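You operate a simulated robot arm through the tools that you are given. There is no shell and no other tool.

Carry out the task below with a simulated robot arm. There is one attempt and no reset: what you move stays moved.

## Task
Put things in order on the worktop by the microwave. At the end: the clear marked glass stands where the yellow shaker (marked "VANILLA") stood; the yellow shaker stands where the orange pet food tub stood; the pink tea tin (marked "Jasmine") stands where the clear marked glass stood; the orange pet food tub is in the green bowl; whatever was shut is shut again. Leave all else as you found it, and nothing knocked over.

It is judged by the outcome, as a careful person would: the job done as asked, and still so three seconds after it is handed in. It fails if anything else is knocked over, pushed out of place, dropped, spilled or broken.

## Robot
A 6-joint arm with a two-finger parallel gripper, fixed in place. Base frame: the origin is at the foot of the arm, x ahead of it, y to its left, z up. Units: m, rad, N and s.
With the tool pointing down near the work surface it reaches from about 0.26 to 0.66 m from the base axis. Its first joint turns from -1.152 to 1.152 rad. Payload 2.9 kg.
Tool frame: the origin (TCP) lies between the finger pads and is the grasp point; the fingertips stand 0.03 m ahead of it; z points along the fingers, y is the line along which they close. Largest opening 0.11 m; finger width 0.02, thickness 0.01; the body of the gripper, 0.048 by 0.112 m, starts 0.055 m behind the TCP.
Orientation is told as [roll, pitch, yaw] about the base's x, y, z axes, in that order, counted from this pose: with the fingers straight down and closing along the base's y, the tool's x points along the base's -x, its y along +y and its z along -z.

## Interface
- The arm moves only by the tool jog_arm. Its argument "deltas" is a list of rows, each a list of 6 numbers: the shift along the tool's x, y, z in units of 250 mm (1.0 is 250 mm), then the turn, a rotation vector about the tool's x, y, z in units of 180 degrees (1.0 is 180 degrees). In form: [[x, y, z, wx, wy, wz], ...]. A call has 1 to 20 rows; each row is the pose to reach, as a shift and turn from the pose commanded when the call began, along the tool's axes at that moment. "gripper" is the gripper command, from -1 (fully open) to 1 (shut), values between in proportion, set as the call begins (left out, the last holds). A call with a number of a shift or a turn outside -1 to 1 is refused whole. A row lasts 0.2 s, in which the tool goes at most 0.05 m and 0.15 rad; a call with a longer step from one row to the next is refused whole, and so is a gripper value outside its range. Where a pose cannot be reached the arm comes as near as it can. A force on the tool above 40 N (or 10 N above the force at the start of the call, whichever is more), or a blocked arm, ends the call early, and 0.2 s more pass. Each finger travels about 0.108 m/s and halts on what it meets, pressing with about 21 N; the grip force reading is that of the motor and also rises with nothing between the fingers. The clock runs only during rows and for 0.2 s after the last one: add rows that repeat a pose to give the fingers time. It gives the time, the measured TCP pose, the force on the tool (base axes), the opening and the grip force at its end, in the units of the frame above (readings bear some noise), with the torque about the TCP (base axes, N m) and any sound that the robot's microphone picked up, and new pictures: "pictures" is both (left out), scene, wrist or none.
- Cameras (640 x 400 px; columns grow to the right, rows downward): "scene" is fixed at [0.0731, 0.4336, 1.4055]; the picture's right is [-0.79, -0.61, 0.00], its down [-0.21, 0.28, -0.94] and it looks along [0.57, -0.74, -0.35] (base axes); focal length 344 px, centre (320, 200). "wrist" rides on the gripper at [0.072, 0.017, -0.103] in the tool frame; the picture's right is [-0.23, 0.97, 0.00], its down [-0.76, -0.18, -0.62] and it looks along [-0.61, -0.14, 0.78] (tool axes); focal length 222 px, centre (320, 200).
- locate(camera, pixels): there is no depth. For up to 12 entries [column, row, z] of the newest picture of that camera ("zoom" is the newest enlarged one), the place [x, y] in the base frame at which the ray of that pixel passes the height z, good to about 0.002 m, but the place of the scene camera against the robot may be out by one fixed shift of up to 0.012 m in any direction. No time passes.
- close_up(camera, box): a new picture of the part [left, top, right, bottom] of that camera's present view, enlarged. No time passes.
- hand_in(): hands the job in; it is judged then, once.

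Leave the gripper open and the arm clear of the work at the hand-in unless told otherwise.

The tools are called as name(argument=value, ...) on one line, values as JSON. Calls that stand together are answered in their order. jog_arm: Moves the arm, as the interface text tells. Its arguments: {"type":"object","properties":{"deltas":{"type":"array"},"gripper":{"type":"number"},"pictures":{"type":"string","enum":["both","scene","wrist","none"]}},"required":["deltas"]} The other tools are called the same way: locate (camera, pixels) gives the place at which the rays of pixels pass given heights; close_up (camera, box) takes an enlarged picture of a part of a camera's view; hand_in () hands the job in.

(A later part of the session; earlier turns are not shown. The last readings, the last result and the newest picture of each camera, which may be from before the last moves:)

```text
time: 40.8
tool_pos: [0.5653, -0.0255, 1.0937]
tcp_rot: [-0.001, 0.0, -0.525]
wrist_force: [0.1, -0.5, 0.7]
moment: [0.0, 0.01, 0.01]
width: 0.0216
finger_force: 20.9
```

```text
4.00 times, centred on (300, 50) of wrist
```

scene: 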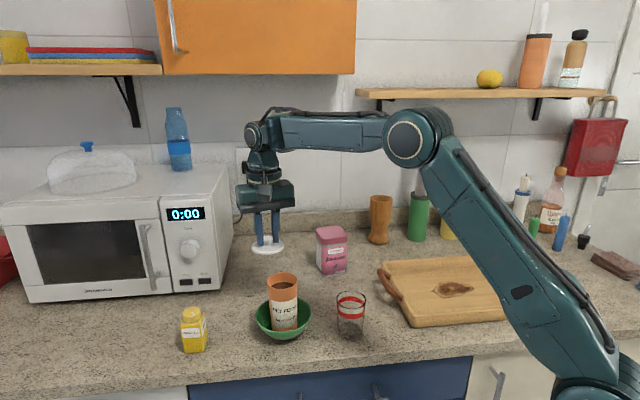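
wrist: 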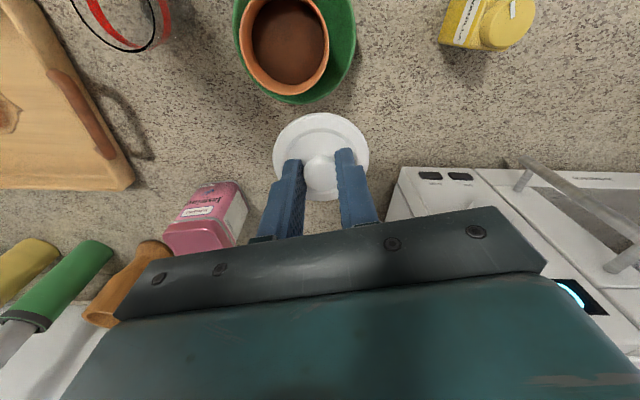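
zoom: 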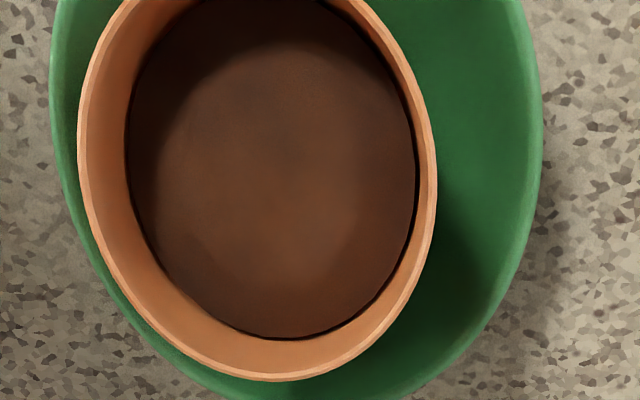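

Fit gives the tub's rim centre ≈(0.501,-0.001), agreeing with the release position. Move the lid over it and lower to just above (z≈1.062).

jog_arm(deltas=[[0.1363, -0.0226, 0, 0, 0, 0], [0.2727, -0.0452, 0, 0, 0, 0], [0.2727, -0.0452, 0.06, 0, 0, 0], [0.2727, -0.0452, 0.11, 0, 0, 0], [0.2727, -0.0452, 0.132, 0, 0, 0], [0.2727, -0.0452, 0.132, 0, 0, 0]])

close_up(camera="scene", box=[240, 220, 330, 300])

close_up(camera="wrist", box=[240, 60, 400, 200])

```text
time: 42.2
tool_pos: [0.501, -0.0015, 1.0622]
tcp_rot: [0.0, 0.0, -0.525]
wrist_force: [0.0, 0.4, 0.1]
moment: [0.0, -0.01, -0.01]
width: 0.0214
finger_force: 21.4
```

scene: 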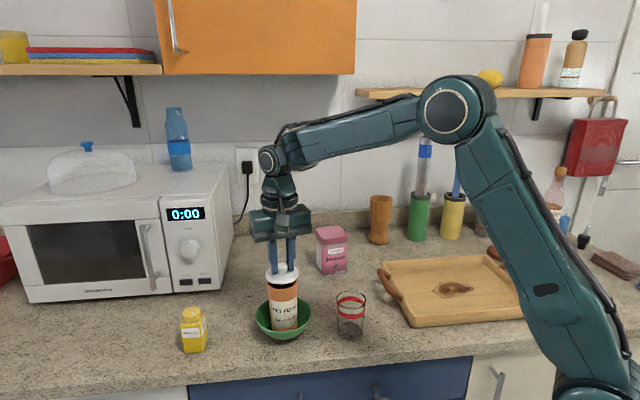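
wrist: 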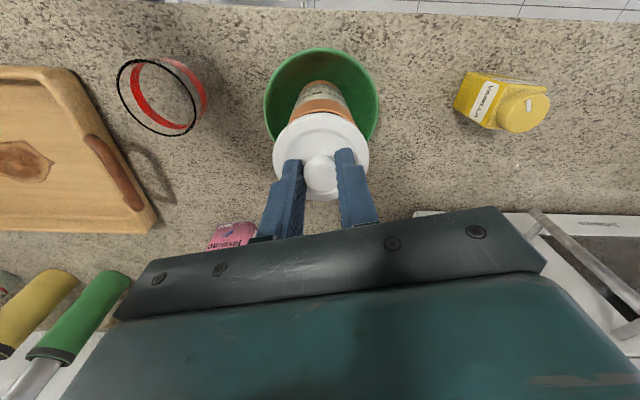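

```text
5.00 times, centred on (285, 260) of scene
```

zoom: 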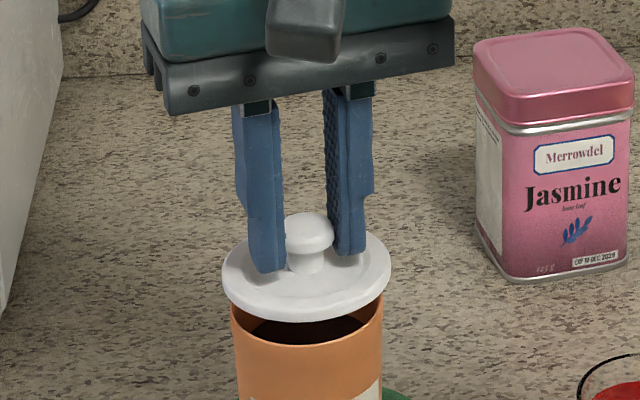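

```text
2.86 times, centred on (320, 130) of wrist
```

zoom: 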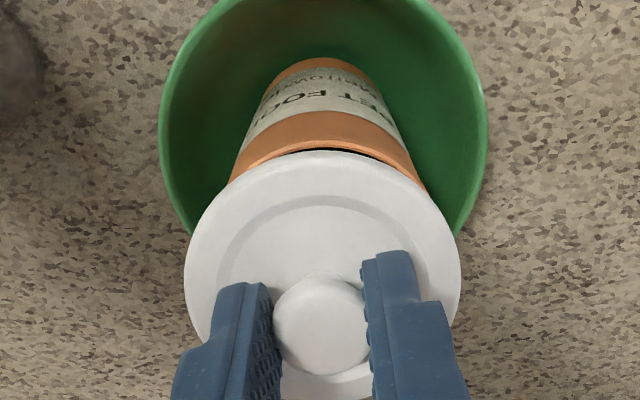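

Lid well aligned with the tub (tub centre x≈307, lid ≈306.5 in the zoom). Lower in 1.5 mm rows to z≈1.052.

jog_arm(deltas=[[0, 0, 0.008, 0, 0, 0], [0, 0, 0.016, 0, 0, 0], [0, 0, 0.024, 0, 0, 0], [0, 0, 0.032, 0, 0, 0], [0, 0, 0.04, 0, 0, 0]], pictures="none")

close_up(camera="scene", box=[240, 220, 330, 300])

close_up(camera="wrist", box=[240, 60, 400, 200])

```text
time: 43.4
tool_pos: [0.5012, -0.0007, 1.0508]
tcp_rot: [0.0, 0.0, -0.524]
wrist_force: [-0.1, 0.3, -1.2]
moment: [0.03, 0.0, 0.01]
width: 0.0212
finger_force: 21.2
```

```text
5.00 times, centred on (285, 260) of scene
```

zoom: 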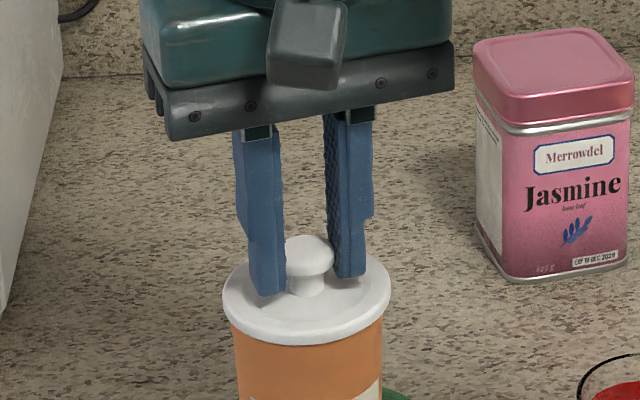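

```text
2.86 times, centred on (320, 130) of wrist
```

zoom: 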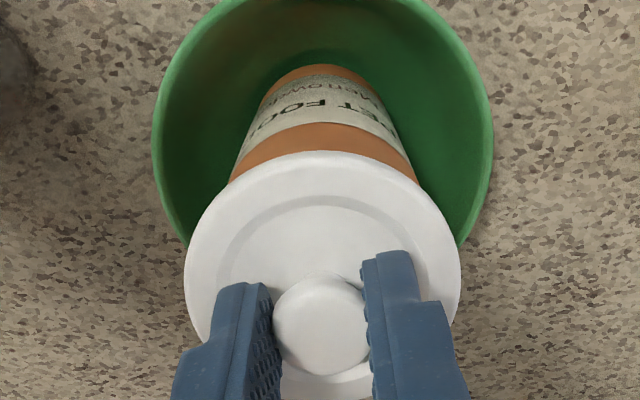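

Almost seated, no contact force yet. Continue at 1 mm rows.

jog_arm(deltas=[[0, 0, 0.004, 0, 0, 0], [0, 0, 0.008, 0, 0, 0], [0, 0, 0.012, 0, 0, 0]], pictures="none")

```text
time: 44.2
tool_pos: [0.5001, -0.0009, 1.0502]
tcp_rot: [0.001, -0.001, -0.522]
wrist_force: [-2.0, 1.2, 10.1]
moment: [0.21, 0.33, 0.03]
width: 0.0217
finger_force: 20.8
heard: snap
```

A "snap" with Fz ≈10 N: the lid has clicked shut. Check visually before releasing.

close_up(camera="scene", box=[240, 220, 330, 340])

close_up(camera="wrist", box=[240, 60, 400, 200])

```text
3.33 times, centred on (285, 280) of scene
```

zoom: 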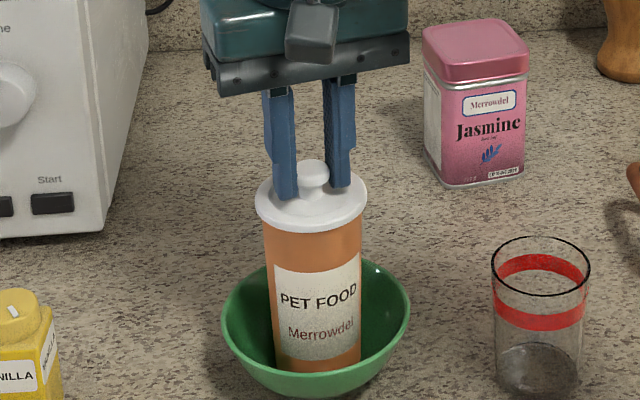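

```text
2.86 times, centred on (320, 130) of wrist
```

zoom: 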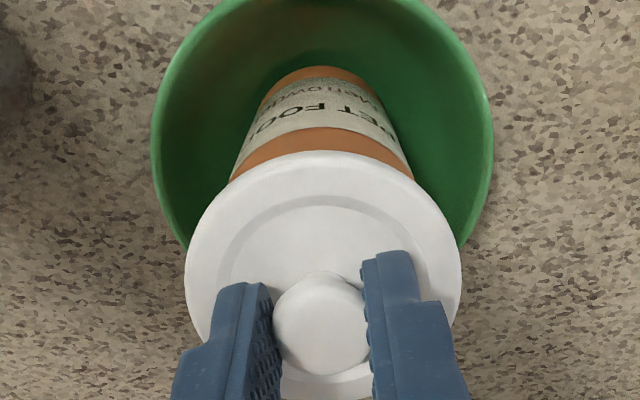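

The lid is on, closed and level. Release the knob (open to ~60 mm), then rise.

jog_arm(deltas=[[0, 0, -0.002, 0, 0, 0], [0, 0, -0.002, 0, 0, 0], [0, 0, -0.002, 0, 0, 0], [0, 0, -0.002, 0, 0, 0], [0, 0, -0.06, 0, 0, 0], [0, 0, -0.18, 0, 0, 0], [0, 0, -0.3, 0, 0, 0], [0, 0, -0.3, 0, 0, 0]], gripper=-0.1)

close_up(camera="scene", box=[240, 220, 330, 340])

close_up(camera="wrist", box=[240, 40, 400, 160])

```text
time: 46.0
tool_pos: [0.5017, -0.001, 1.1233]
tcp_rot: [0.0, 0.0, -0.522]
wrist_force: [0.0, 0.0, 0.2]
moment: [-0.01, 0.01, -0.02]
width: 0.0605
finger_force: 0.1
```

scene: 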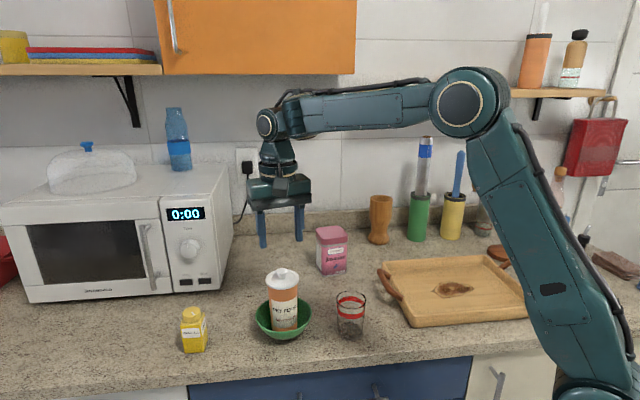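
wrist: 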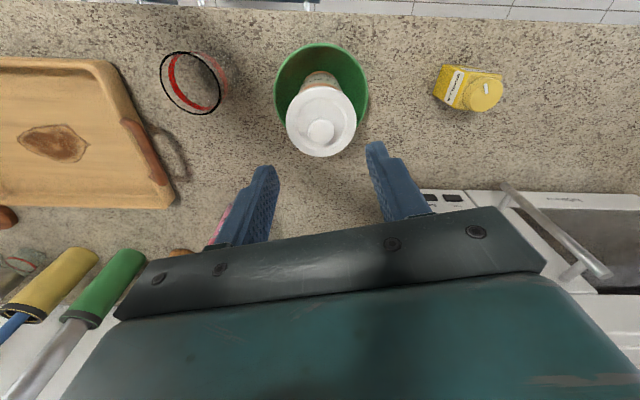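

```text
3.33 times, centred on (285, 280) of scene
```

zoom: 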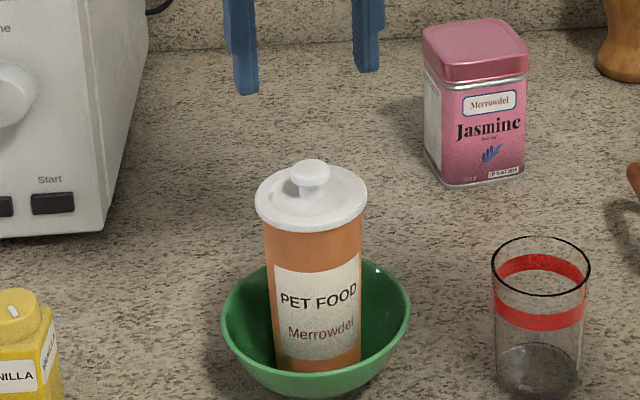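

```text
3.33 times, centred on (320, 100) of wrist
```

zoom: 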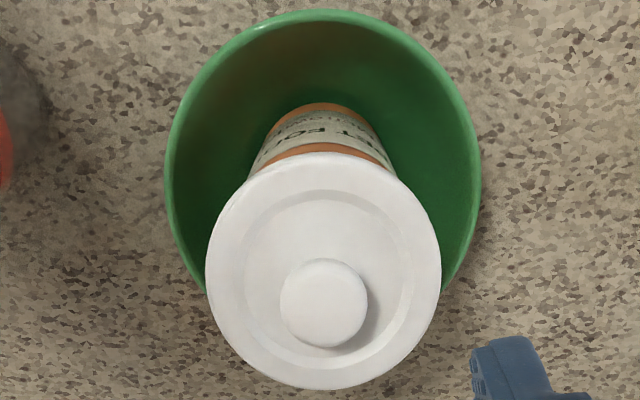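

Tub done: lidded and standing in the bowl. Next the shaker. Move above (0.616,0.140) at z≈1.09, turning to yaw ≈ -46.7° to align with its faces, opening ~80 mm.

jog_arm(deltas=[[-0.0234, 0.1432, 0.02, 0, 0, 0.0186], [-0.0467, 0.2864, 0.04, 0, 0, 0.0371], [-0.0701, 0.4296, 0.07, 0, 0, 0.0557], [-0.0934, 0.5728, 0.1, 0, 0, 0.0742], [-0.1168, 0.716, 0.136, 0, 0, 0.0928], [-0.1168, 0.716, 0.136, 0, 0, 0.0928]], gripper=-0.4545)

close_up(camera="wrist", box=[250, 40, 410, 160])

```text
time: 47.4
tool_pos: [0.6155, 0.1389, 1.09]
tcp_rot: [-0.001, -0.001, -0.819]
wrist_force: [0.0, 0.9, -0.4]
moment: [0.0, 0.01, 0.02]
width: 0.0801
finger_force: 0.1
```

scene: 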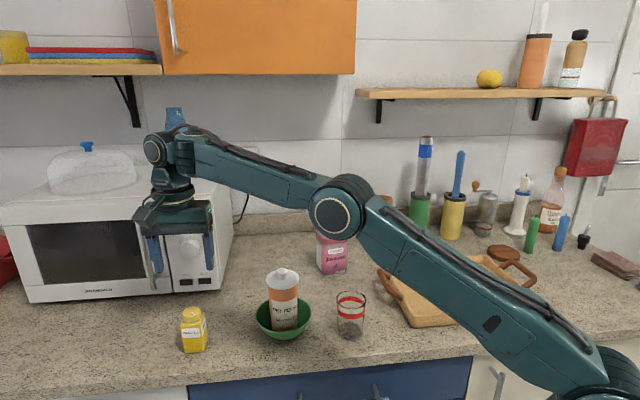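
wrist: 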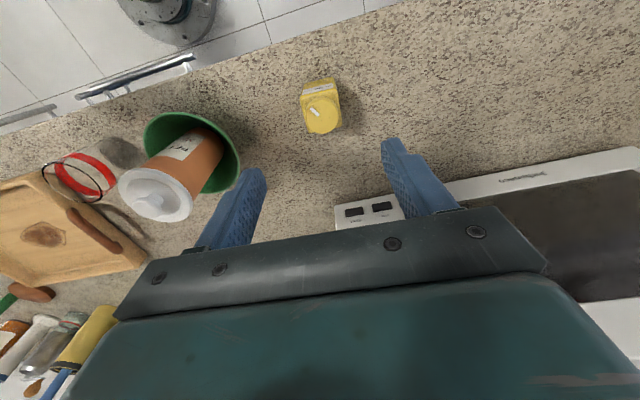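

```text
3.33 times, centred on (330, 100) of wrist
```

zoom: 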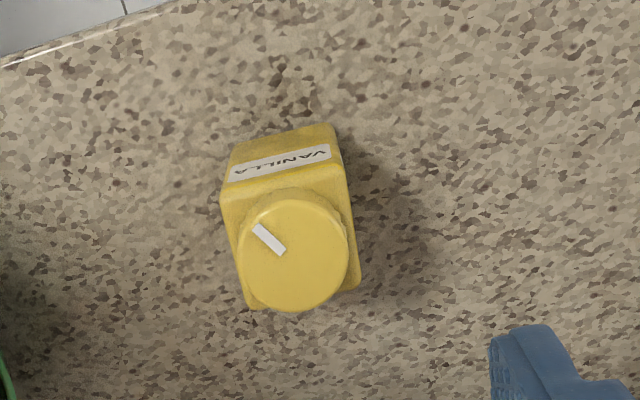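

locate(camera="wrist", pixels=[[321.9, 115, 0.955], [321.9, 115, 0.96], [321.9, 115, 0.965], [304.5, 82.9, 0.88], [333.9, 76.9, 0.88], [300.5, 98, 0.93], [334.5, 90.5, 0.93]])

close_up(camera="scene", box=[165, 295, 225, 360])

close_up(camera="wrist", box=[290, 65, 354, 145])

```text
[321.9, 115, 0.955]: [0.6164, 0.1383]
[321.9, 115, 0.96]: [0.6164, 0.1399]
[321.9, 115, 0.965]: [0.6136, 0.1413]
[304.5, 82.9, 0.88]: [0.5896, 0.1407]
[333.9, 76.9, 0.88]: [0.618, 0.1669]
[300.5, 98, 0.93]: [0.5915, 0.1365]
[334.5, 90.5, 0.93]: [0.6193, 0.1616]
```

```text
6.15 times, centred on (195, 328) of scene
```

zoom: 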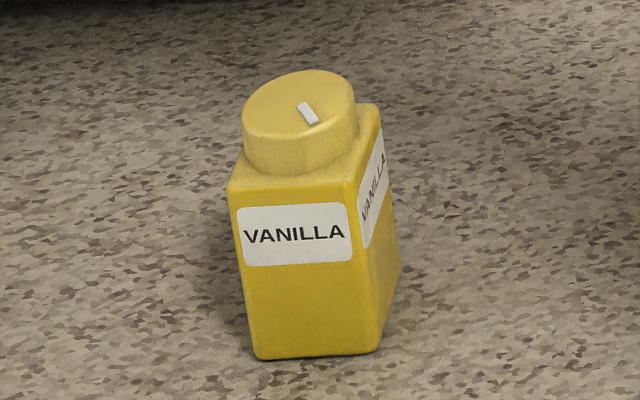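

```text
5.00 times, centred on (322, 105) of wrist
```

zoom: 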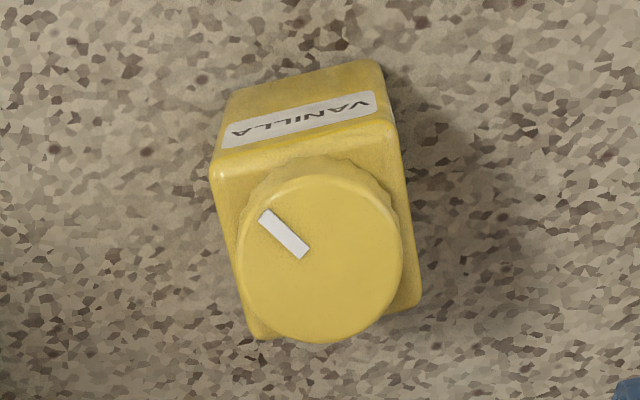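

Shaker axis confirmed at (0.616,0.140), face direction ≈43°; body ≈39 mm wide with narrower cap. Descend to z≈0.92 (tips 0.89, gripper body above the cap).

jog_arm(deltas=[[0, 0, 0.16, 0, 0, 0], [0, 0, 0.32, 0, 0, 0], [0, 0, 0.46, 0, 0, 0], [0, 0, 0.58, 0, 0, 0], [0, 0, 0.65, 0, 0, 0], [0, 0, 0.68, 0, 0, 0], [0, 0, 0.68, 0, 0, 0]])

close_up(camera="scene", box=[150, 250, 250, 360])

close_up(camera="wrist", box=[240, 80, 400, 240])

```text
time: 49.0
tool_pos: [0.6168, 0.1397, 0.9199]
tcp_rot: [0.002, 0.0, -0.815]
wrist_force: [0.0, 0.2, -1.1]
moment: [0.05, 0.05, -0.03]
width: 0.0801
finger_force: 0.1
```

scene: 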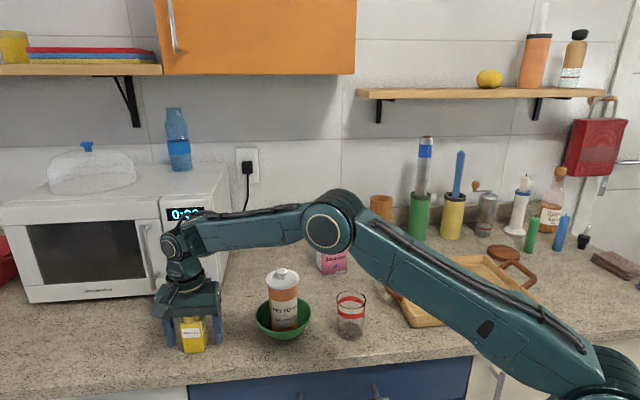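
wrist: 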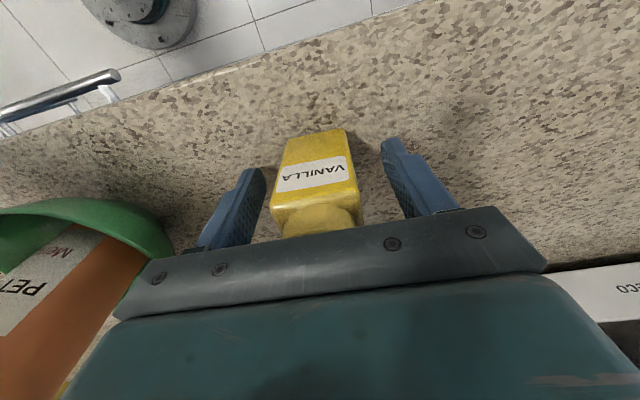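

```text
3.64 times, centred on (200, 305) of scene
```

zoom: 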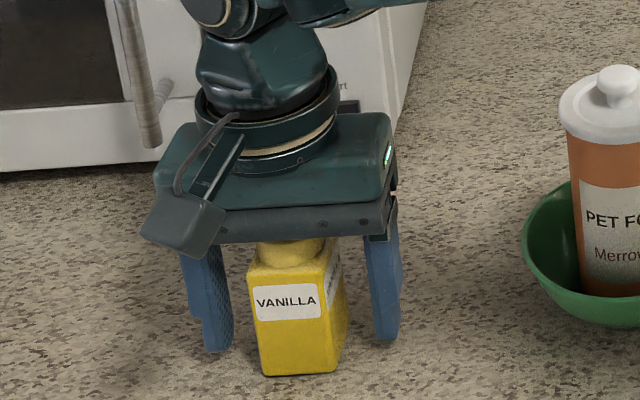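

```text
2.50 times, centred on (320, 160) of wrist
```

zoom: 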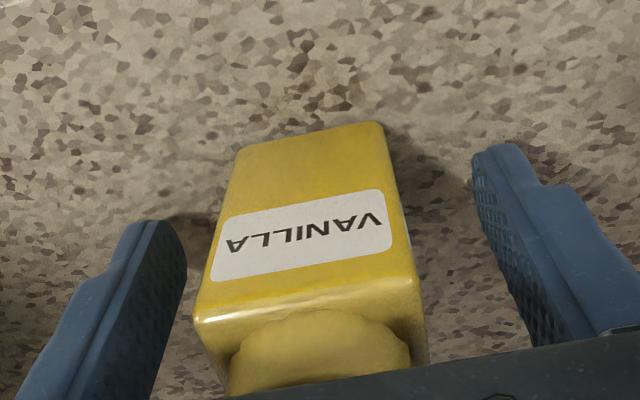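

The shaker sits nicely between the fingers. Close on its body.

jog_arm(deltas=[[0, 0, 0, 0, 0, 0], [0, 0, 0, 0, 0, 0], [0, 0, 0, 0, 0, 0], [0, 0, 0, 0, 0, 0]], gripper=1, pictures="wrist")

```text
time: 50.0
tool_pos: [0.6155, 0.1401, 0.9193]
tcp_rot: [-0.001, 0.0, -0.814]
wrist_force: [-0.7, -0.1, 0.5]
moment: [-0.03, -0.04, -0.01]
width: 0.0398
finger_force: 20.6
```

wrist: 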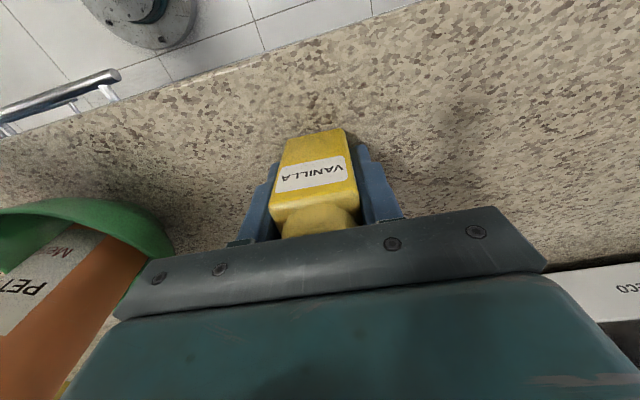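

Held at 39.8 mm. Lift straight up to z≈1.11.

jog_arm(deltas=[[0, 0, -0.04, 0, 0, 0], [0, 0, -0.12, 0, 0, 0], [0, 0, -0.28, 0, 0, 0], [0, 0, -0.44, 0, 0, 0], [0, 0, -0.6, 0, 0, 0], [0, 0, -0.76, 0, 0, 0], [0, 0, -0.76, 0, 0, 0]])

close_up(camera="wrist", box=[240, 80, 400, 240])

```text
time: 51.6
tool_pos: [0.6155, 0.14, 1.1089]
tcp_rot: [0.0, 0.0, -0.816]
wrist_force: [-0.6, -0.1, -0.1]
moment: [0.01, -0.01, 0.05]
width: 0.0398
finger_force: 21.3
```

scene: 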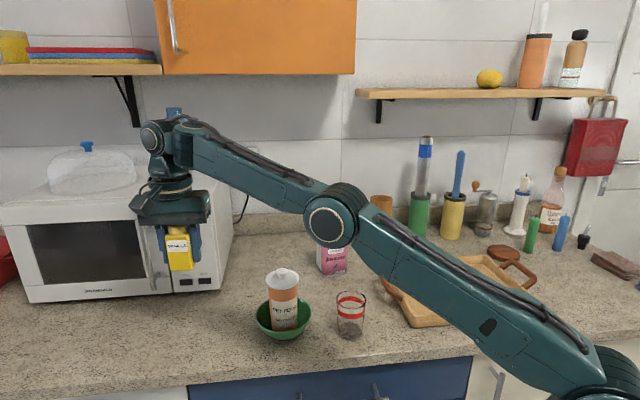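
wrist: 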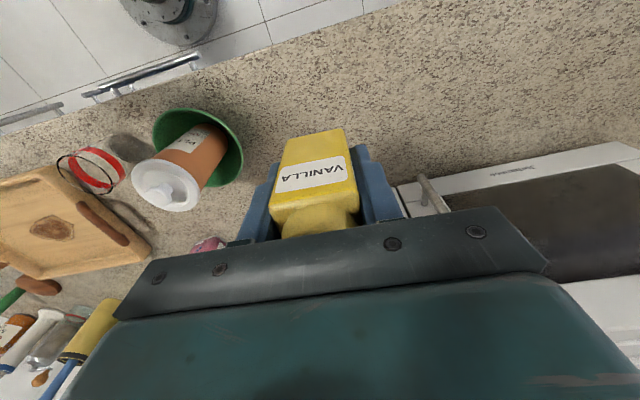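

```text
2.50 times, centred on (320, 160) of wrist
```

zoom: 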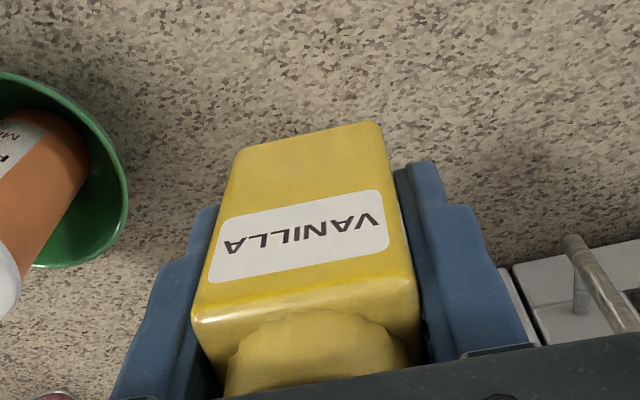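

Firmly held. Carry it at this height most of the way to the tub's old place (0.530,-0.142).

jog_arm(deltas=[[-0.0794, -0.139, 0, 0, 0, 0], [-0.1588, -0.2779, 0, 0, 0, 0], [-0.2382, -0.4169, 0, 0, 0, 0], [-0.3176, -0.5559, 0, 0, 0, 0], [-0.397, -0.6949, 0, 0, 0, 0], [-0.4764, -0.8338, 0, 0, 0, 0], [-0.5558, -0.9728, 0, 0, 0, 0], [-0.5558, -0.9728, 0, 0, 0, 0]])

```text
time: 53.4
tool_pos: [0.5356, -0.1303, 1.1105]
tcp_rot: [-0.001, -0.001, -0.815]
wrist_force: [0.3, -0.1, -1.4]
moment: [0.01, 0.0, -0.01]
width: 0.0399
finger_force: 21.0
```

scene: 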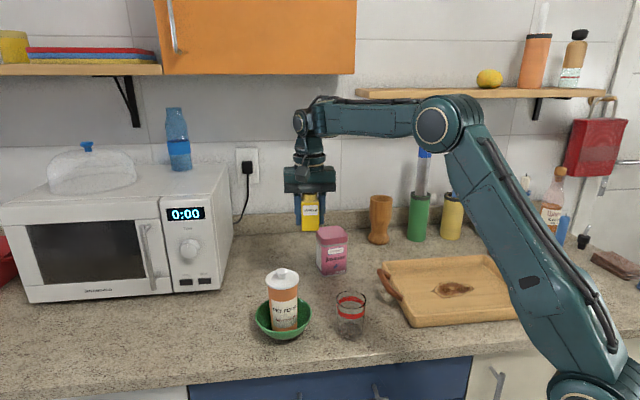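
wrist: 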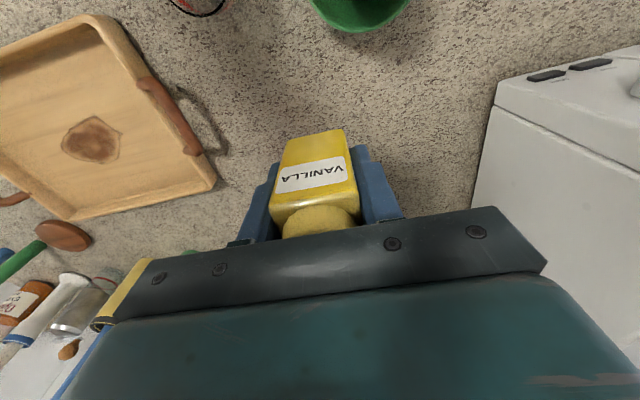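

At (0.535,-0.130). Finish the move to (0.530,-0.142) and descend to z≈0.935.

jog_arm(deltas=[[-0.0292, -0.0512, 0, 0, 0, 0], [-0.0292, -0.0512, 0.16, 0, 0, 0], [-0.0292, -0.0512, 0.32, 0, 0, 0], [-0.0292, -0.0512, 0.46, 0, 0, 0], [-0.0292, -0.0512, 0.58, 0, 0, 0], [-0.0292, -0.0512, 0.66, 0, 0, 0], [-0.0292, -0.0512, 0.7, 0, 0, 0], [-0.0292, -0.0512, 0.7, 0, 0, 0]])

close_up(camera="scene", box=[270, 200, 370, 310])

```text
time: 55.2
tool_pos: [0.5296, -0.1417, 0.9351]
tcp_rot: [0.0, 0.0, -0.816]
wrist_force: [0.0, 0.9, -1.7]
moment: [-0.02, 0.04, -0.02]
width: 0.0399
finger_force: 21.1
```

scene: 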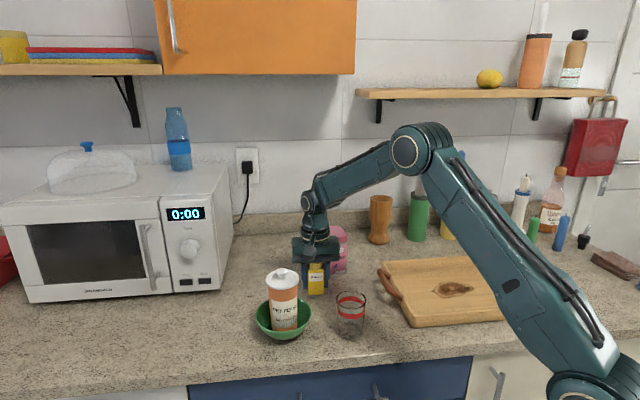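
wrist: 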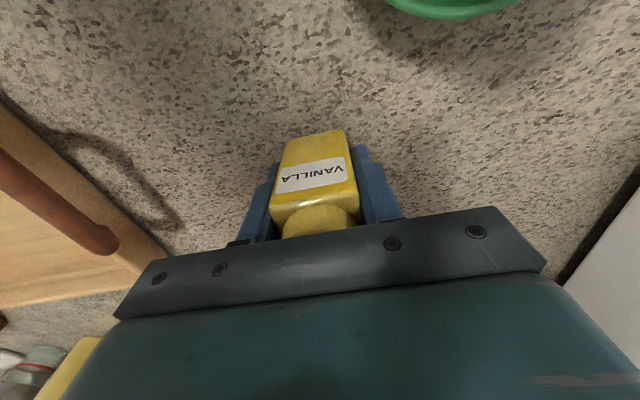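

```text
3.64 times, centred on (320, 255) of scene
```

zoom: 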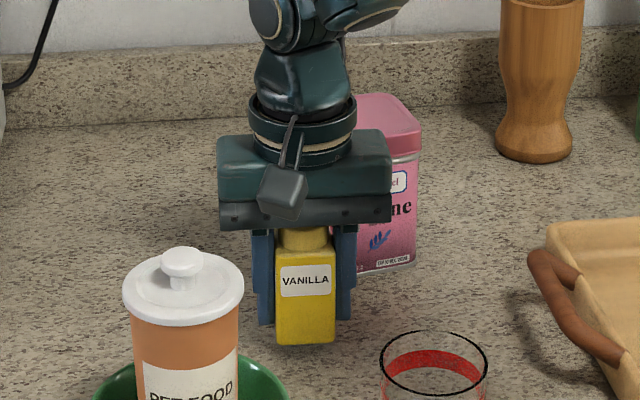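

Right over the spot. Lower gently toward z≈0.921.

jog_arm(deltas=[[0, 0, 0.012, 0, 0, 0], [0, 0, 0.024, 0, 0, 0], [0, 0, 0.036, 0, 0, 0], [0, 0, 0.046, 0, 0, 0], [0, 0, 0.054, 0, 0, 0]], pictures="none")

```text
time: 56.4
tool_pos: [0.53, -0.1428, 0.9218]
tcp_rot: [0.0, 0.0, -0.816]
wrist_force: [-0.4, -0.9, -2.2]
moment: [-0.01, 0.0, 0.01]
width: 0.0395
finger_force: 21.3
```

jog_arm(deltas=[[0, 0, 0.003, 0, 0, 0], [0, 0, 0.006, 0, 0, 0], [0, 0, 0.008, 0, 0, 0]], pictures="none")

```text
time: 57.2
tool_pos: [0.529, -0.1421, 0.9191]
tcp_rot: [-0.001, -0.001, -0.815]
wrist_force: [-1.2, -0.3, 0.7]
moment: [-0.04, -0.01, 0.01]
width: 0.0399
finger_force: 20.7
```

Contact felt (Fz from −2.2 to +0.7): the shaker stands on the worktop. Open to ~75 mm and rise.

jog_arm(deltas=[[0, 0, 0, 0, 0, 0], [0, 0, 0, 0, 0, 0], [0, 0, 0, 0, 0, 0], [0, 0, -0.06, 0, 0, 0], [0, 0, -0.2, 0, 0, 0], [0, 0, -0.36, 0, 0, 0], [0, 0, -0.52, 0, 0, 0], [0, 0, -0.68, 0, 0, 0], [0, 0, -0.68, 0, 0, 0]], gripper=-0.36)

close_up(camera="scene", box=[240, 210, 380, 350])

close_up(camera="wrist", box=[250, 40, 410, 160])

```text
time: 59.2
tool_pos: [0.5306, -0.1423, 1.0899]
tcp_rot: [0.001, 0.0, -0.814]
wrist_force: [0.8, 0.5, 0.7]
moment: [0.0, 0.02, -0.01]
width: 0.0749
finger_force: 0.1
```

scene: 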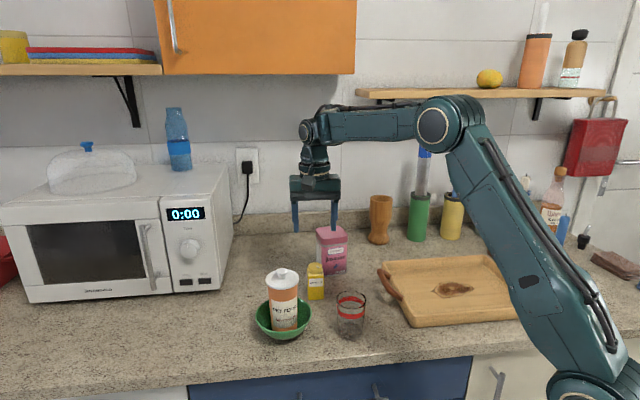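
wrist: 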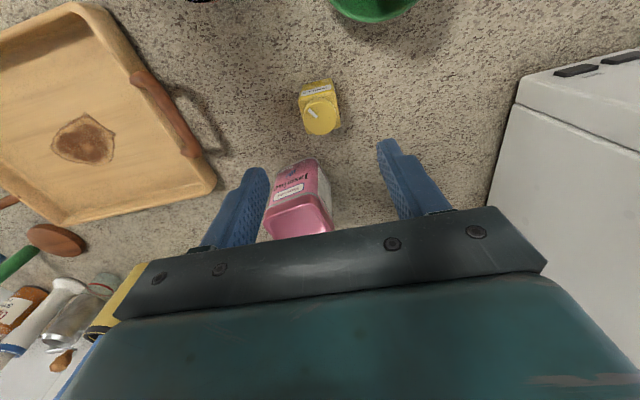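

```text
2.86 times, centred on (310, 280) of scene
```

zoom: 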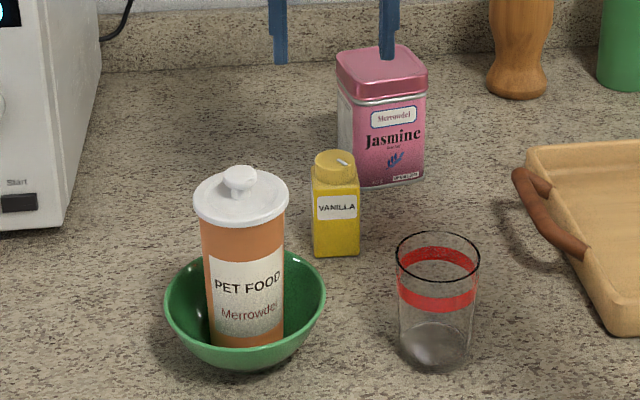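

```text
3.33 times, centred on (330, 100) of wrist
```

zoom: 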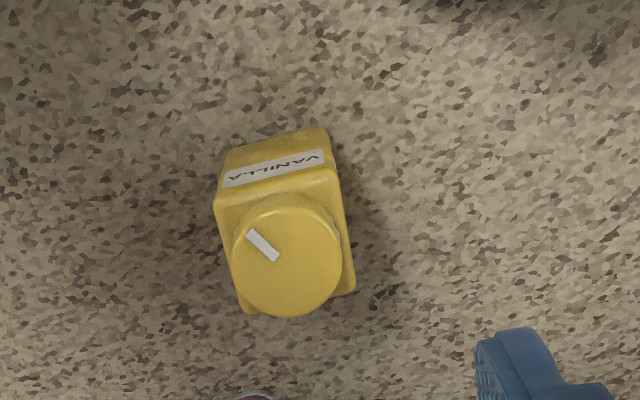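

Shaker stands at the tub's old spot, upright. Next the glass: move above (0.387,-0.086) at z≈1.09 turning to yaw 0 (fingers clear of bowl and tray), opening ~95 mm.

jog_arm(deltas=[[0.0927, -0.0437, 0, 0, 0, -0.0432], [0.1853, -0.0873, 0, 0, 0, -0.0865], [0.278, -0.131, 0, 0, 0, -0.1297], [0.3707, -0.1747, 0, 0, 0, -0.1729], [0.4633, -0.2183, 0, 0, 0, -0.2162], [0.556, -0.262, 0, 0, 0, -0.2594], [0.556, -0.262, 0, 0, 0, -0.2594]], gripper=-0.727)

close_up(camera="wrist", box=[240, 40, 400, 160])

close_up(camera="scene", box=[320, 280, 385, 350])

```text
time: 60.8
tool_pos: [0.3848, -0.0864, 1.0893]
tcp_rot: [0.001, 0.0, 0.001]
wrist_force: [0.2, -0.4, 0.3]
moment: [-0.02, 0.02, -0.02]
width: 0.0949
finger_force: 0.1
```

scene: 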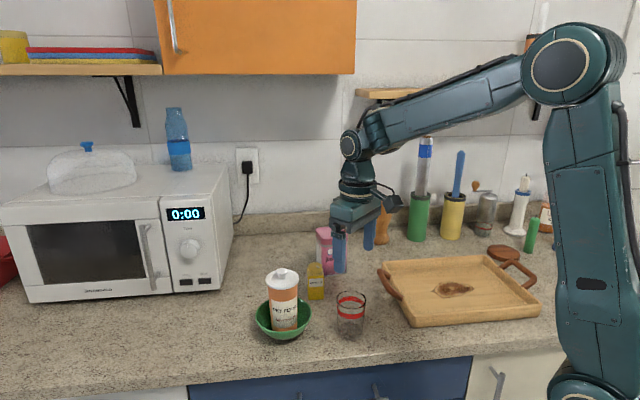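
wrist: 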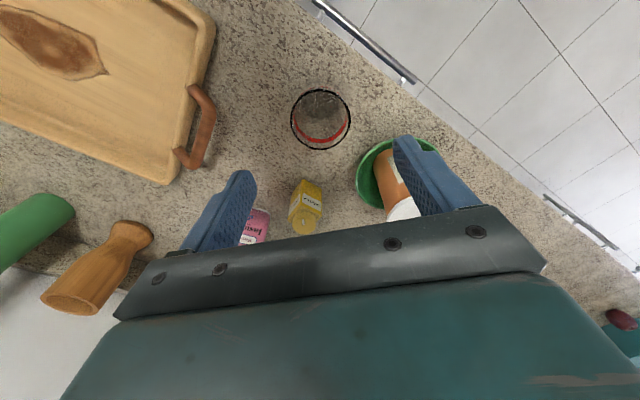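

```text
3.33 times, centred on (320, 100) of wrist
```

zoom: 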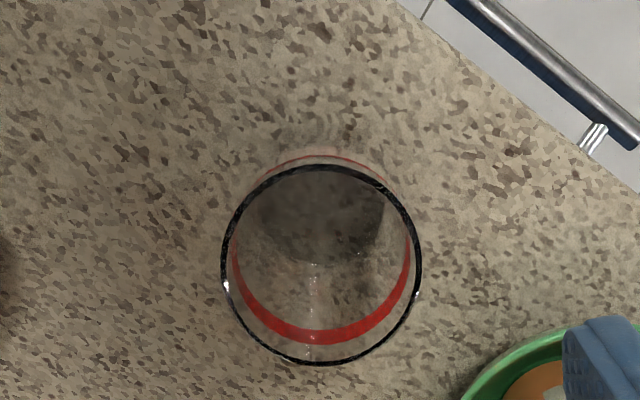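

```text
5.71 times, centred on (352, 315) of scene
```

zoom: 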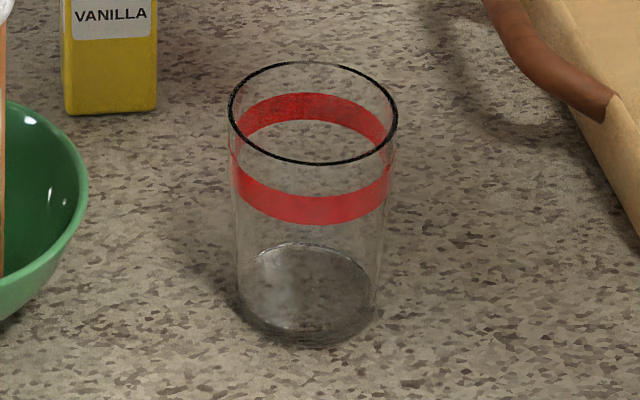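

The glass is empty (thick base), slightly tapered. Locate its rim centre (320.3,119.4) and the base.

locate(camera="wrist", pixels=[[320.3, 119.35, 0.96], [320.3, 119.35, 0.966], [320.3, 119.35, 0.972], [290.3, 119, 0.966], [350.3, 120, 0.966], [316, 104, 0.885], [321, 102, 0.89]])

```text
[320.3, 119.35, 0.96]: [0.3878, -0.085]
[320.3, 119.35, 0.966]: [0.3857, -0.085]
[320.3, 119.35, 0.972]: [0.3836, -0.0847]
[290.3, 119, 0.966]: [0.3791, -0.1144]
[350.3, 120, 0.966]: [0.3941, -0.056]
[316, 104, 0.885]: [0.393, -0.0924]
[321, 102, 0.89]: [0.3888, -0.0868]
```

Glass centre ≈(0.387,-0.085). Descend to z≈0.945 around it.

jog_arm(deltas=[[0, 0, 0.15, 0, 0, 0], [0, 0, 0.3, 0, 0, 0], [0, 0, 0.43, 0, 0, 0], [0, 0, 0.53, 0, 0, 0], [0, 0, 0.578, 0, 0, 0], [0, 0, 0.578, 0, 0, 0]])

close_up(camera="wrist", box=[220, 80, 420, 240])

close_up(camera="scene", box=[300, 240, 410, 350])

```text
time: 62.2
tool_pos: [0.3856, -0.0869, 0.9451]
tcp_rot: [0.001, 0.001, -0.001]
wrist_force: [-0.2, 0.8, 0.2]
moment: [-0.01, 0.04, 0.02]
width: 0.0947
finger_force: 0.0
```

scene: 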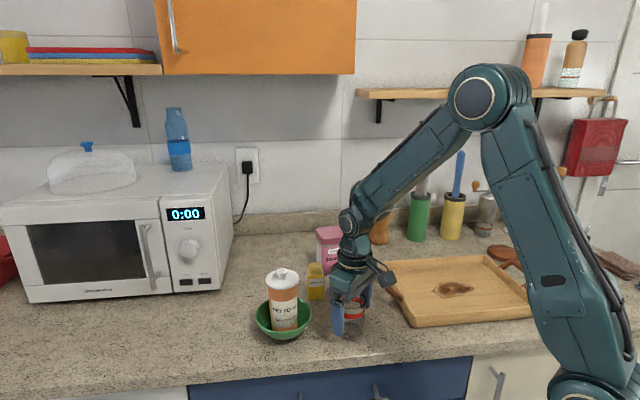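
wrist: 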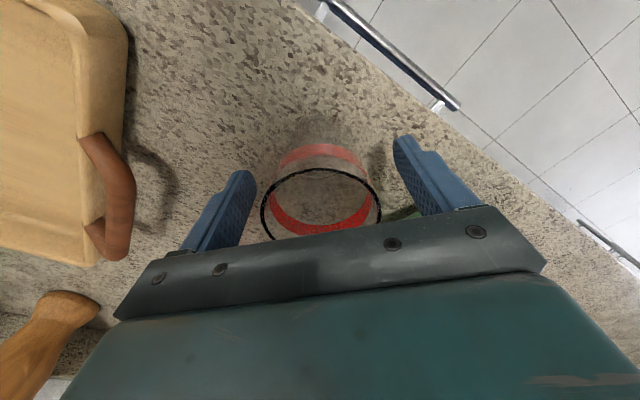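

```text
2.50 times, centred on (320, 160) of wrist
```

zoom: 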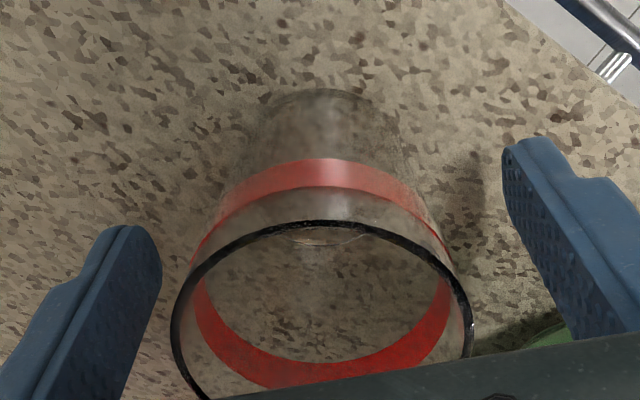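

```text
3.64 times, centred on (355, 295) of scene
```

zoom: 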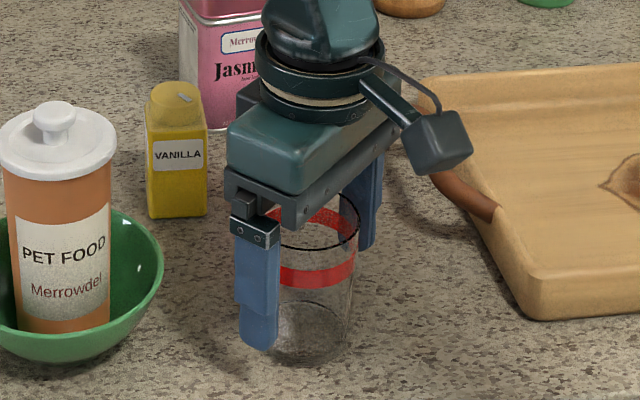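

Fingers are around the glass with good clearance. I'll close gently in stages, first commanding ~62 mm and reading the force.

jog_arm(deltas=[[0, 0, 0, 0, 0, 0], [0, 0, 0, 0, 0, 0], [0, 0, 0, 0, 0, 0]], gripper=-0.127, pictures="none")

```text
time: 63.0
tool_pos: [0.3867, -0.0863, 0.9446]
tcp_rot: [-0.001, 0.0, 0.0]
wrist_force: [-0.9, -0.3, -0.4]
moment: [0.0, 0.04, 0.03]
width: 0.0621
finger_force: 0.1
```

jog_arm(deltas=[[0, 0, 0, 0, 0, 0], [0, 0, 0, 0, 0, 0], [0, 0, 0, 0, 0, 0]], gripper=-0.055, pictures="wrist")

```text
time: 63.8
tool_pos: [0.3864, -0.0866, 0.9449]
tcp_rot: [-0.001, -0.001, -0.001]
wrist_force: [-0.7, -0.7, -0.1]
moment: [0.02, -0.03, -0.02]
width: 0.0613
finger_force: 20.5
```

wrist: 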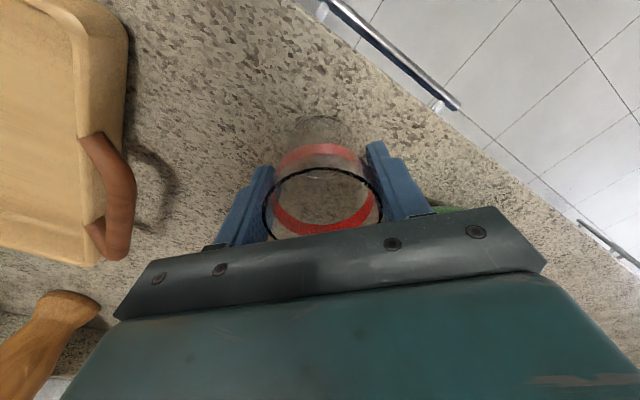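

Gripped at 61.3 mm, ~20 N, no bad sound. Lift 15 mm and check.

jog_arm(deltas=[[0, 0, 0, 0, 0, 0], [0, 0, -0.02, 0, 0, 0], [0, 0, -0.04, 0, 0, 0], [0, 0, -0.06, 0, 0, 0], [0, 0, -0.06, 0, 0, 0]], gripper=0.3, pictures="none")

close_up(camera="scene", box=[300, 240, 410, 350])

close_up(camera="wrist", box=[220, 80, 420, 240])

```text
time: 65.0
tool_pos: [0.387, -0.0864, 0.9586]
tcp_rot: [-0.001, 0.001, 0.0]
wrist_force: [0.3, -0.2, -1.3]
moment: [0.0, 0.0, -0.02]
width: 0.0612
finger_force: 20.9
```

```text
3.64 times, centred on (355, 295) of scene
```

zoom: 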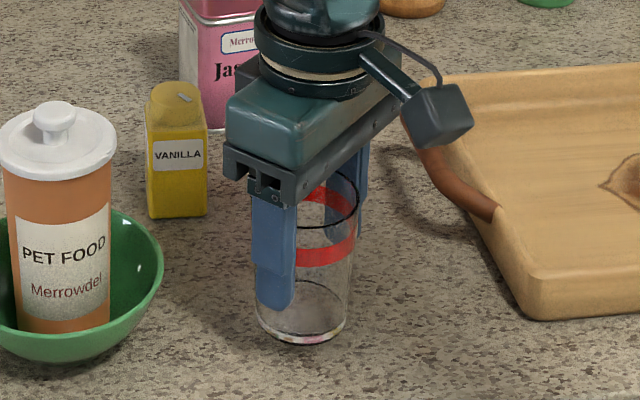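

```text
2.50 times, centred on (320, 160) of wrist
```

zoom: 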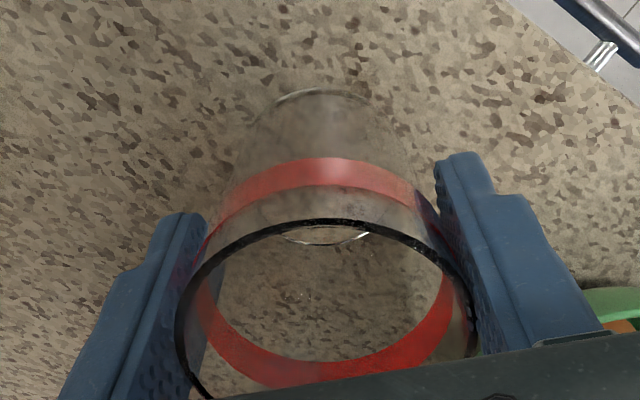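

The glass hangs upright and clear. Lift to z≈1.16 (bottom well above the tub's lid) and carry straight to above (0.616,0.140).

jog_arm(deltas=[[0, 0, -0.16, 0, 0, 0], [0, 0, -0.32, 0, 0, 0], [0, 0, -0.48, 0, 0, 0], [0, 0, -0.64, 0, 0, 0], [0, 0, -0.8, 0, 0, 0], [-0.1145, 0.1129, -0.8, 0, 0, 0], [-0.229, 0.2257, -0.8, 0, 0, 0], [-0.3435, 0.3386, -0.8, 0, 0, 0], [-0.458, 0.4514, -0.8, 0, 0, 0], [-0.5725, 0.5643, -0.8, 0, 0, 0], [-0.687, 0.6771, -0.8, 0, 0, 0], [-0.8015, 0.79, -0.8, 0, 0, 0], [-0.916, 0.9028, -0.8, 0, 0, 0], [-0.916, 0.9028, -0.8, 0, 0, 0]])

close_up(camera="wrist", box=[220, 80, 420, 240])

```text
time: 68.0
tool_pos: [0.6001, 0.1299, 1.1561]
tcp_rot: [0.001, 0.003, 0.001]
wrist_force: [0.0, -0.1, -1.6]
moment: [-0.01, -0.01, 0.01]
width: 0.0613
finger_force: 20.8
out of reach, approached as far as the arm can: row 13, 14
```

scene: 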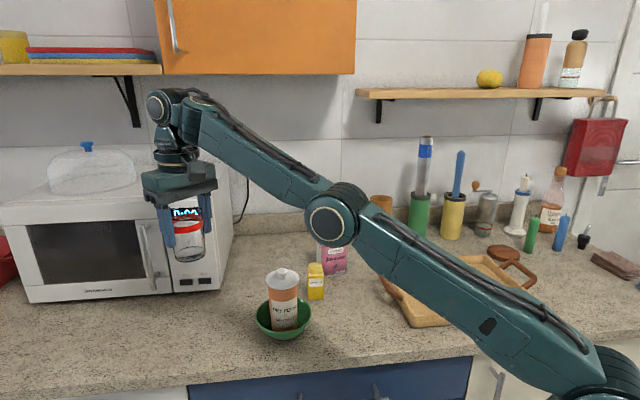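
wrist: 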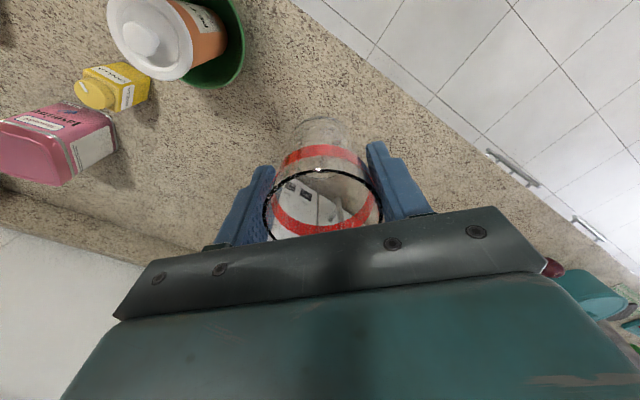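

```text
2.50 times, centred on (320, 160) of wrist
```

zoom: 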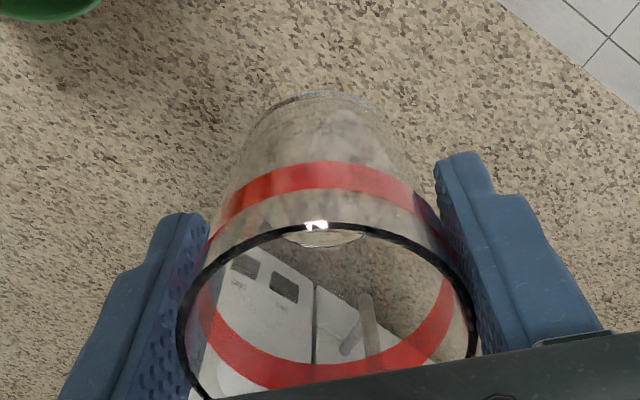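

The arm is at its reach limit up here (0.600,0.130,1.156). Descend 6 cm and read where it ends.

jog_arm(deltas=[[0, 0, 0.08, 0, 0, 0], [0, 0, 0.16, 0, 0, 0], [0, 0, 0.24, 0, 0, 0], [0, 0, 0.24, 0, 0, 0]], pictures="none")

```text
time: 69.0
tool_pos: [0.6001, 0.13, 1.0951]
tcp_rot: [0.001, 0.0, 0.0]
wrist_force: [-0.1, -0.5, -1.0]
moment: [-0.01, -0.01, -0.04]
width: 0.0612
finger_force: 21.1
```

Now the reference is (0.600,0.130). Shift to (0.6165,0.140) and descend to z≈0.965.

jog_arm(deltas=[[-0.065, 0.04, 0, 0, 0, 0], [-0.065, 0.04, 0.14, 0, 0, 0], [-0.065, 0.04, 0.28, 0, 0, 0], [-0.065, 0.04, 0.42, 0, 0, 0], [-0.065, 0.04, 0.52, 0, 0, 0], [-0.065, 0.04, 0.52, 0, 0, 0]])

close_up(camera="scene", box=[140, 240, 260, 370])

close_up(camera="wrist", box=[220, 80, 420, 240])

```text
time: 70.4
tool_pos: [0.6163, 0.14, 0.9653]
tcp_rot: [0.0, 0.001, 0.001]
wrist_force: [-0.3, -0.4, -1.5]
moment: [0.03, 0.02, -0.01]
width: 0.061
finger_force: 21.0
```

scene: 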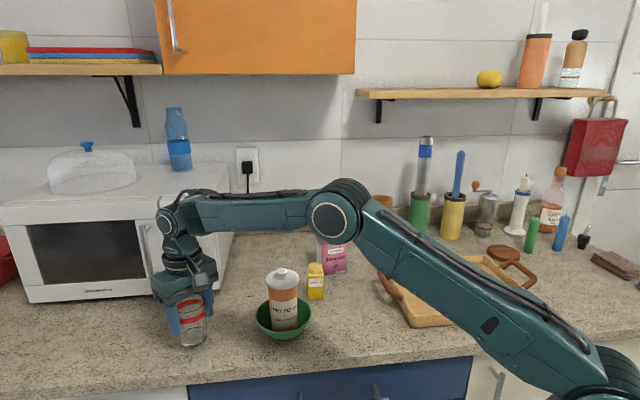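
wrist: 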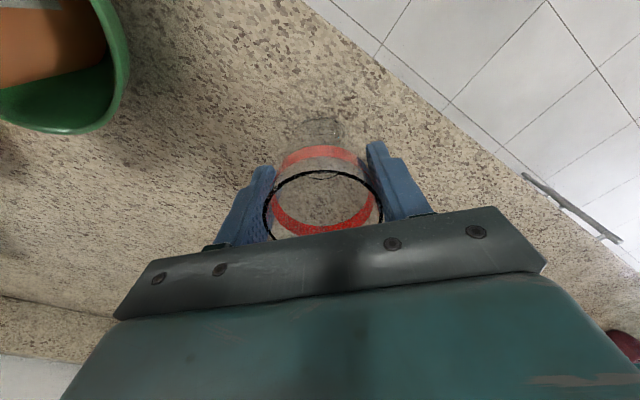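

```text
3.08 times, centred on (200, 305) of scene
```

zoom: 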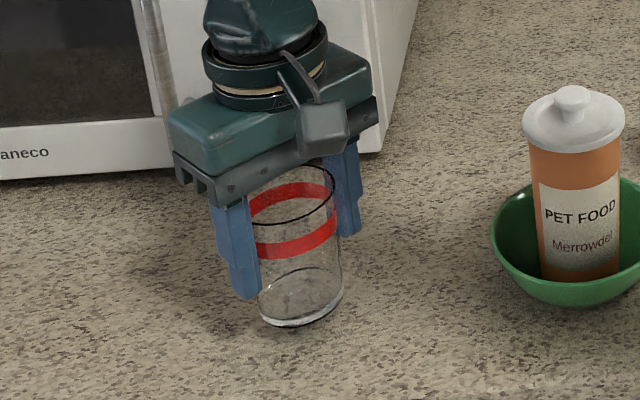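

```text
2.50 times, centred on (320, 160) of wrist
```

zoom: 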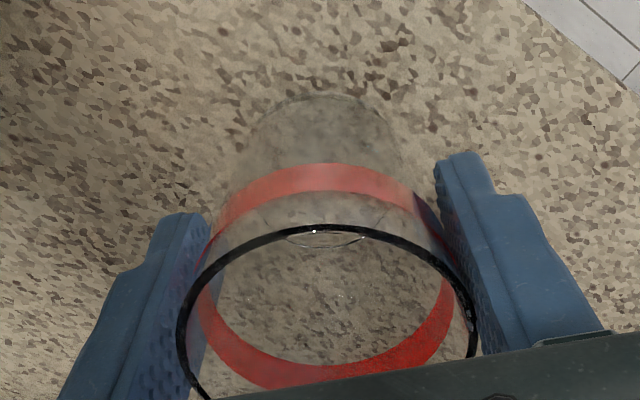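

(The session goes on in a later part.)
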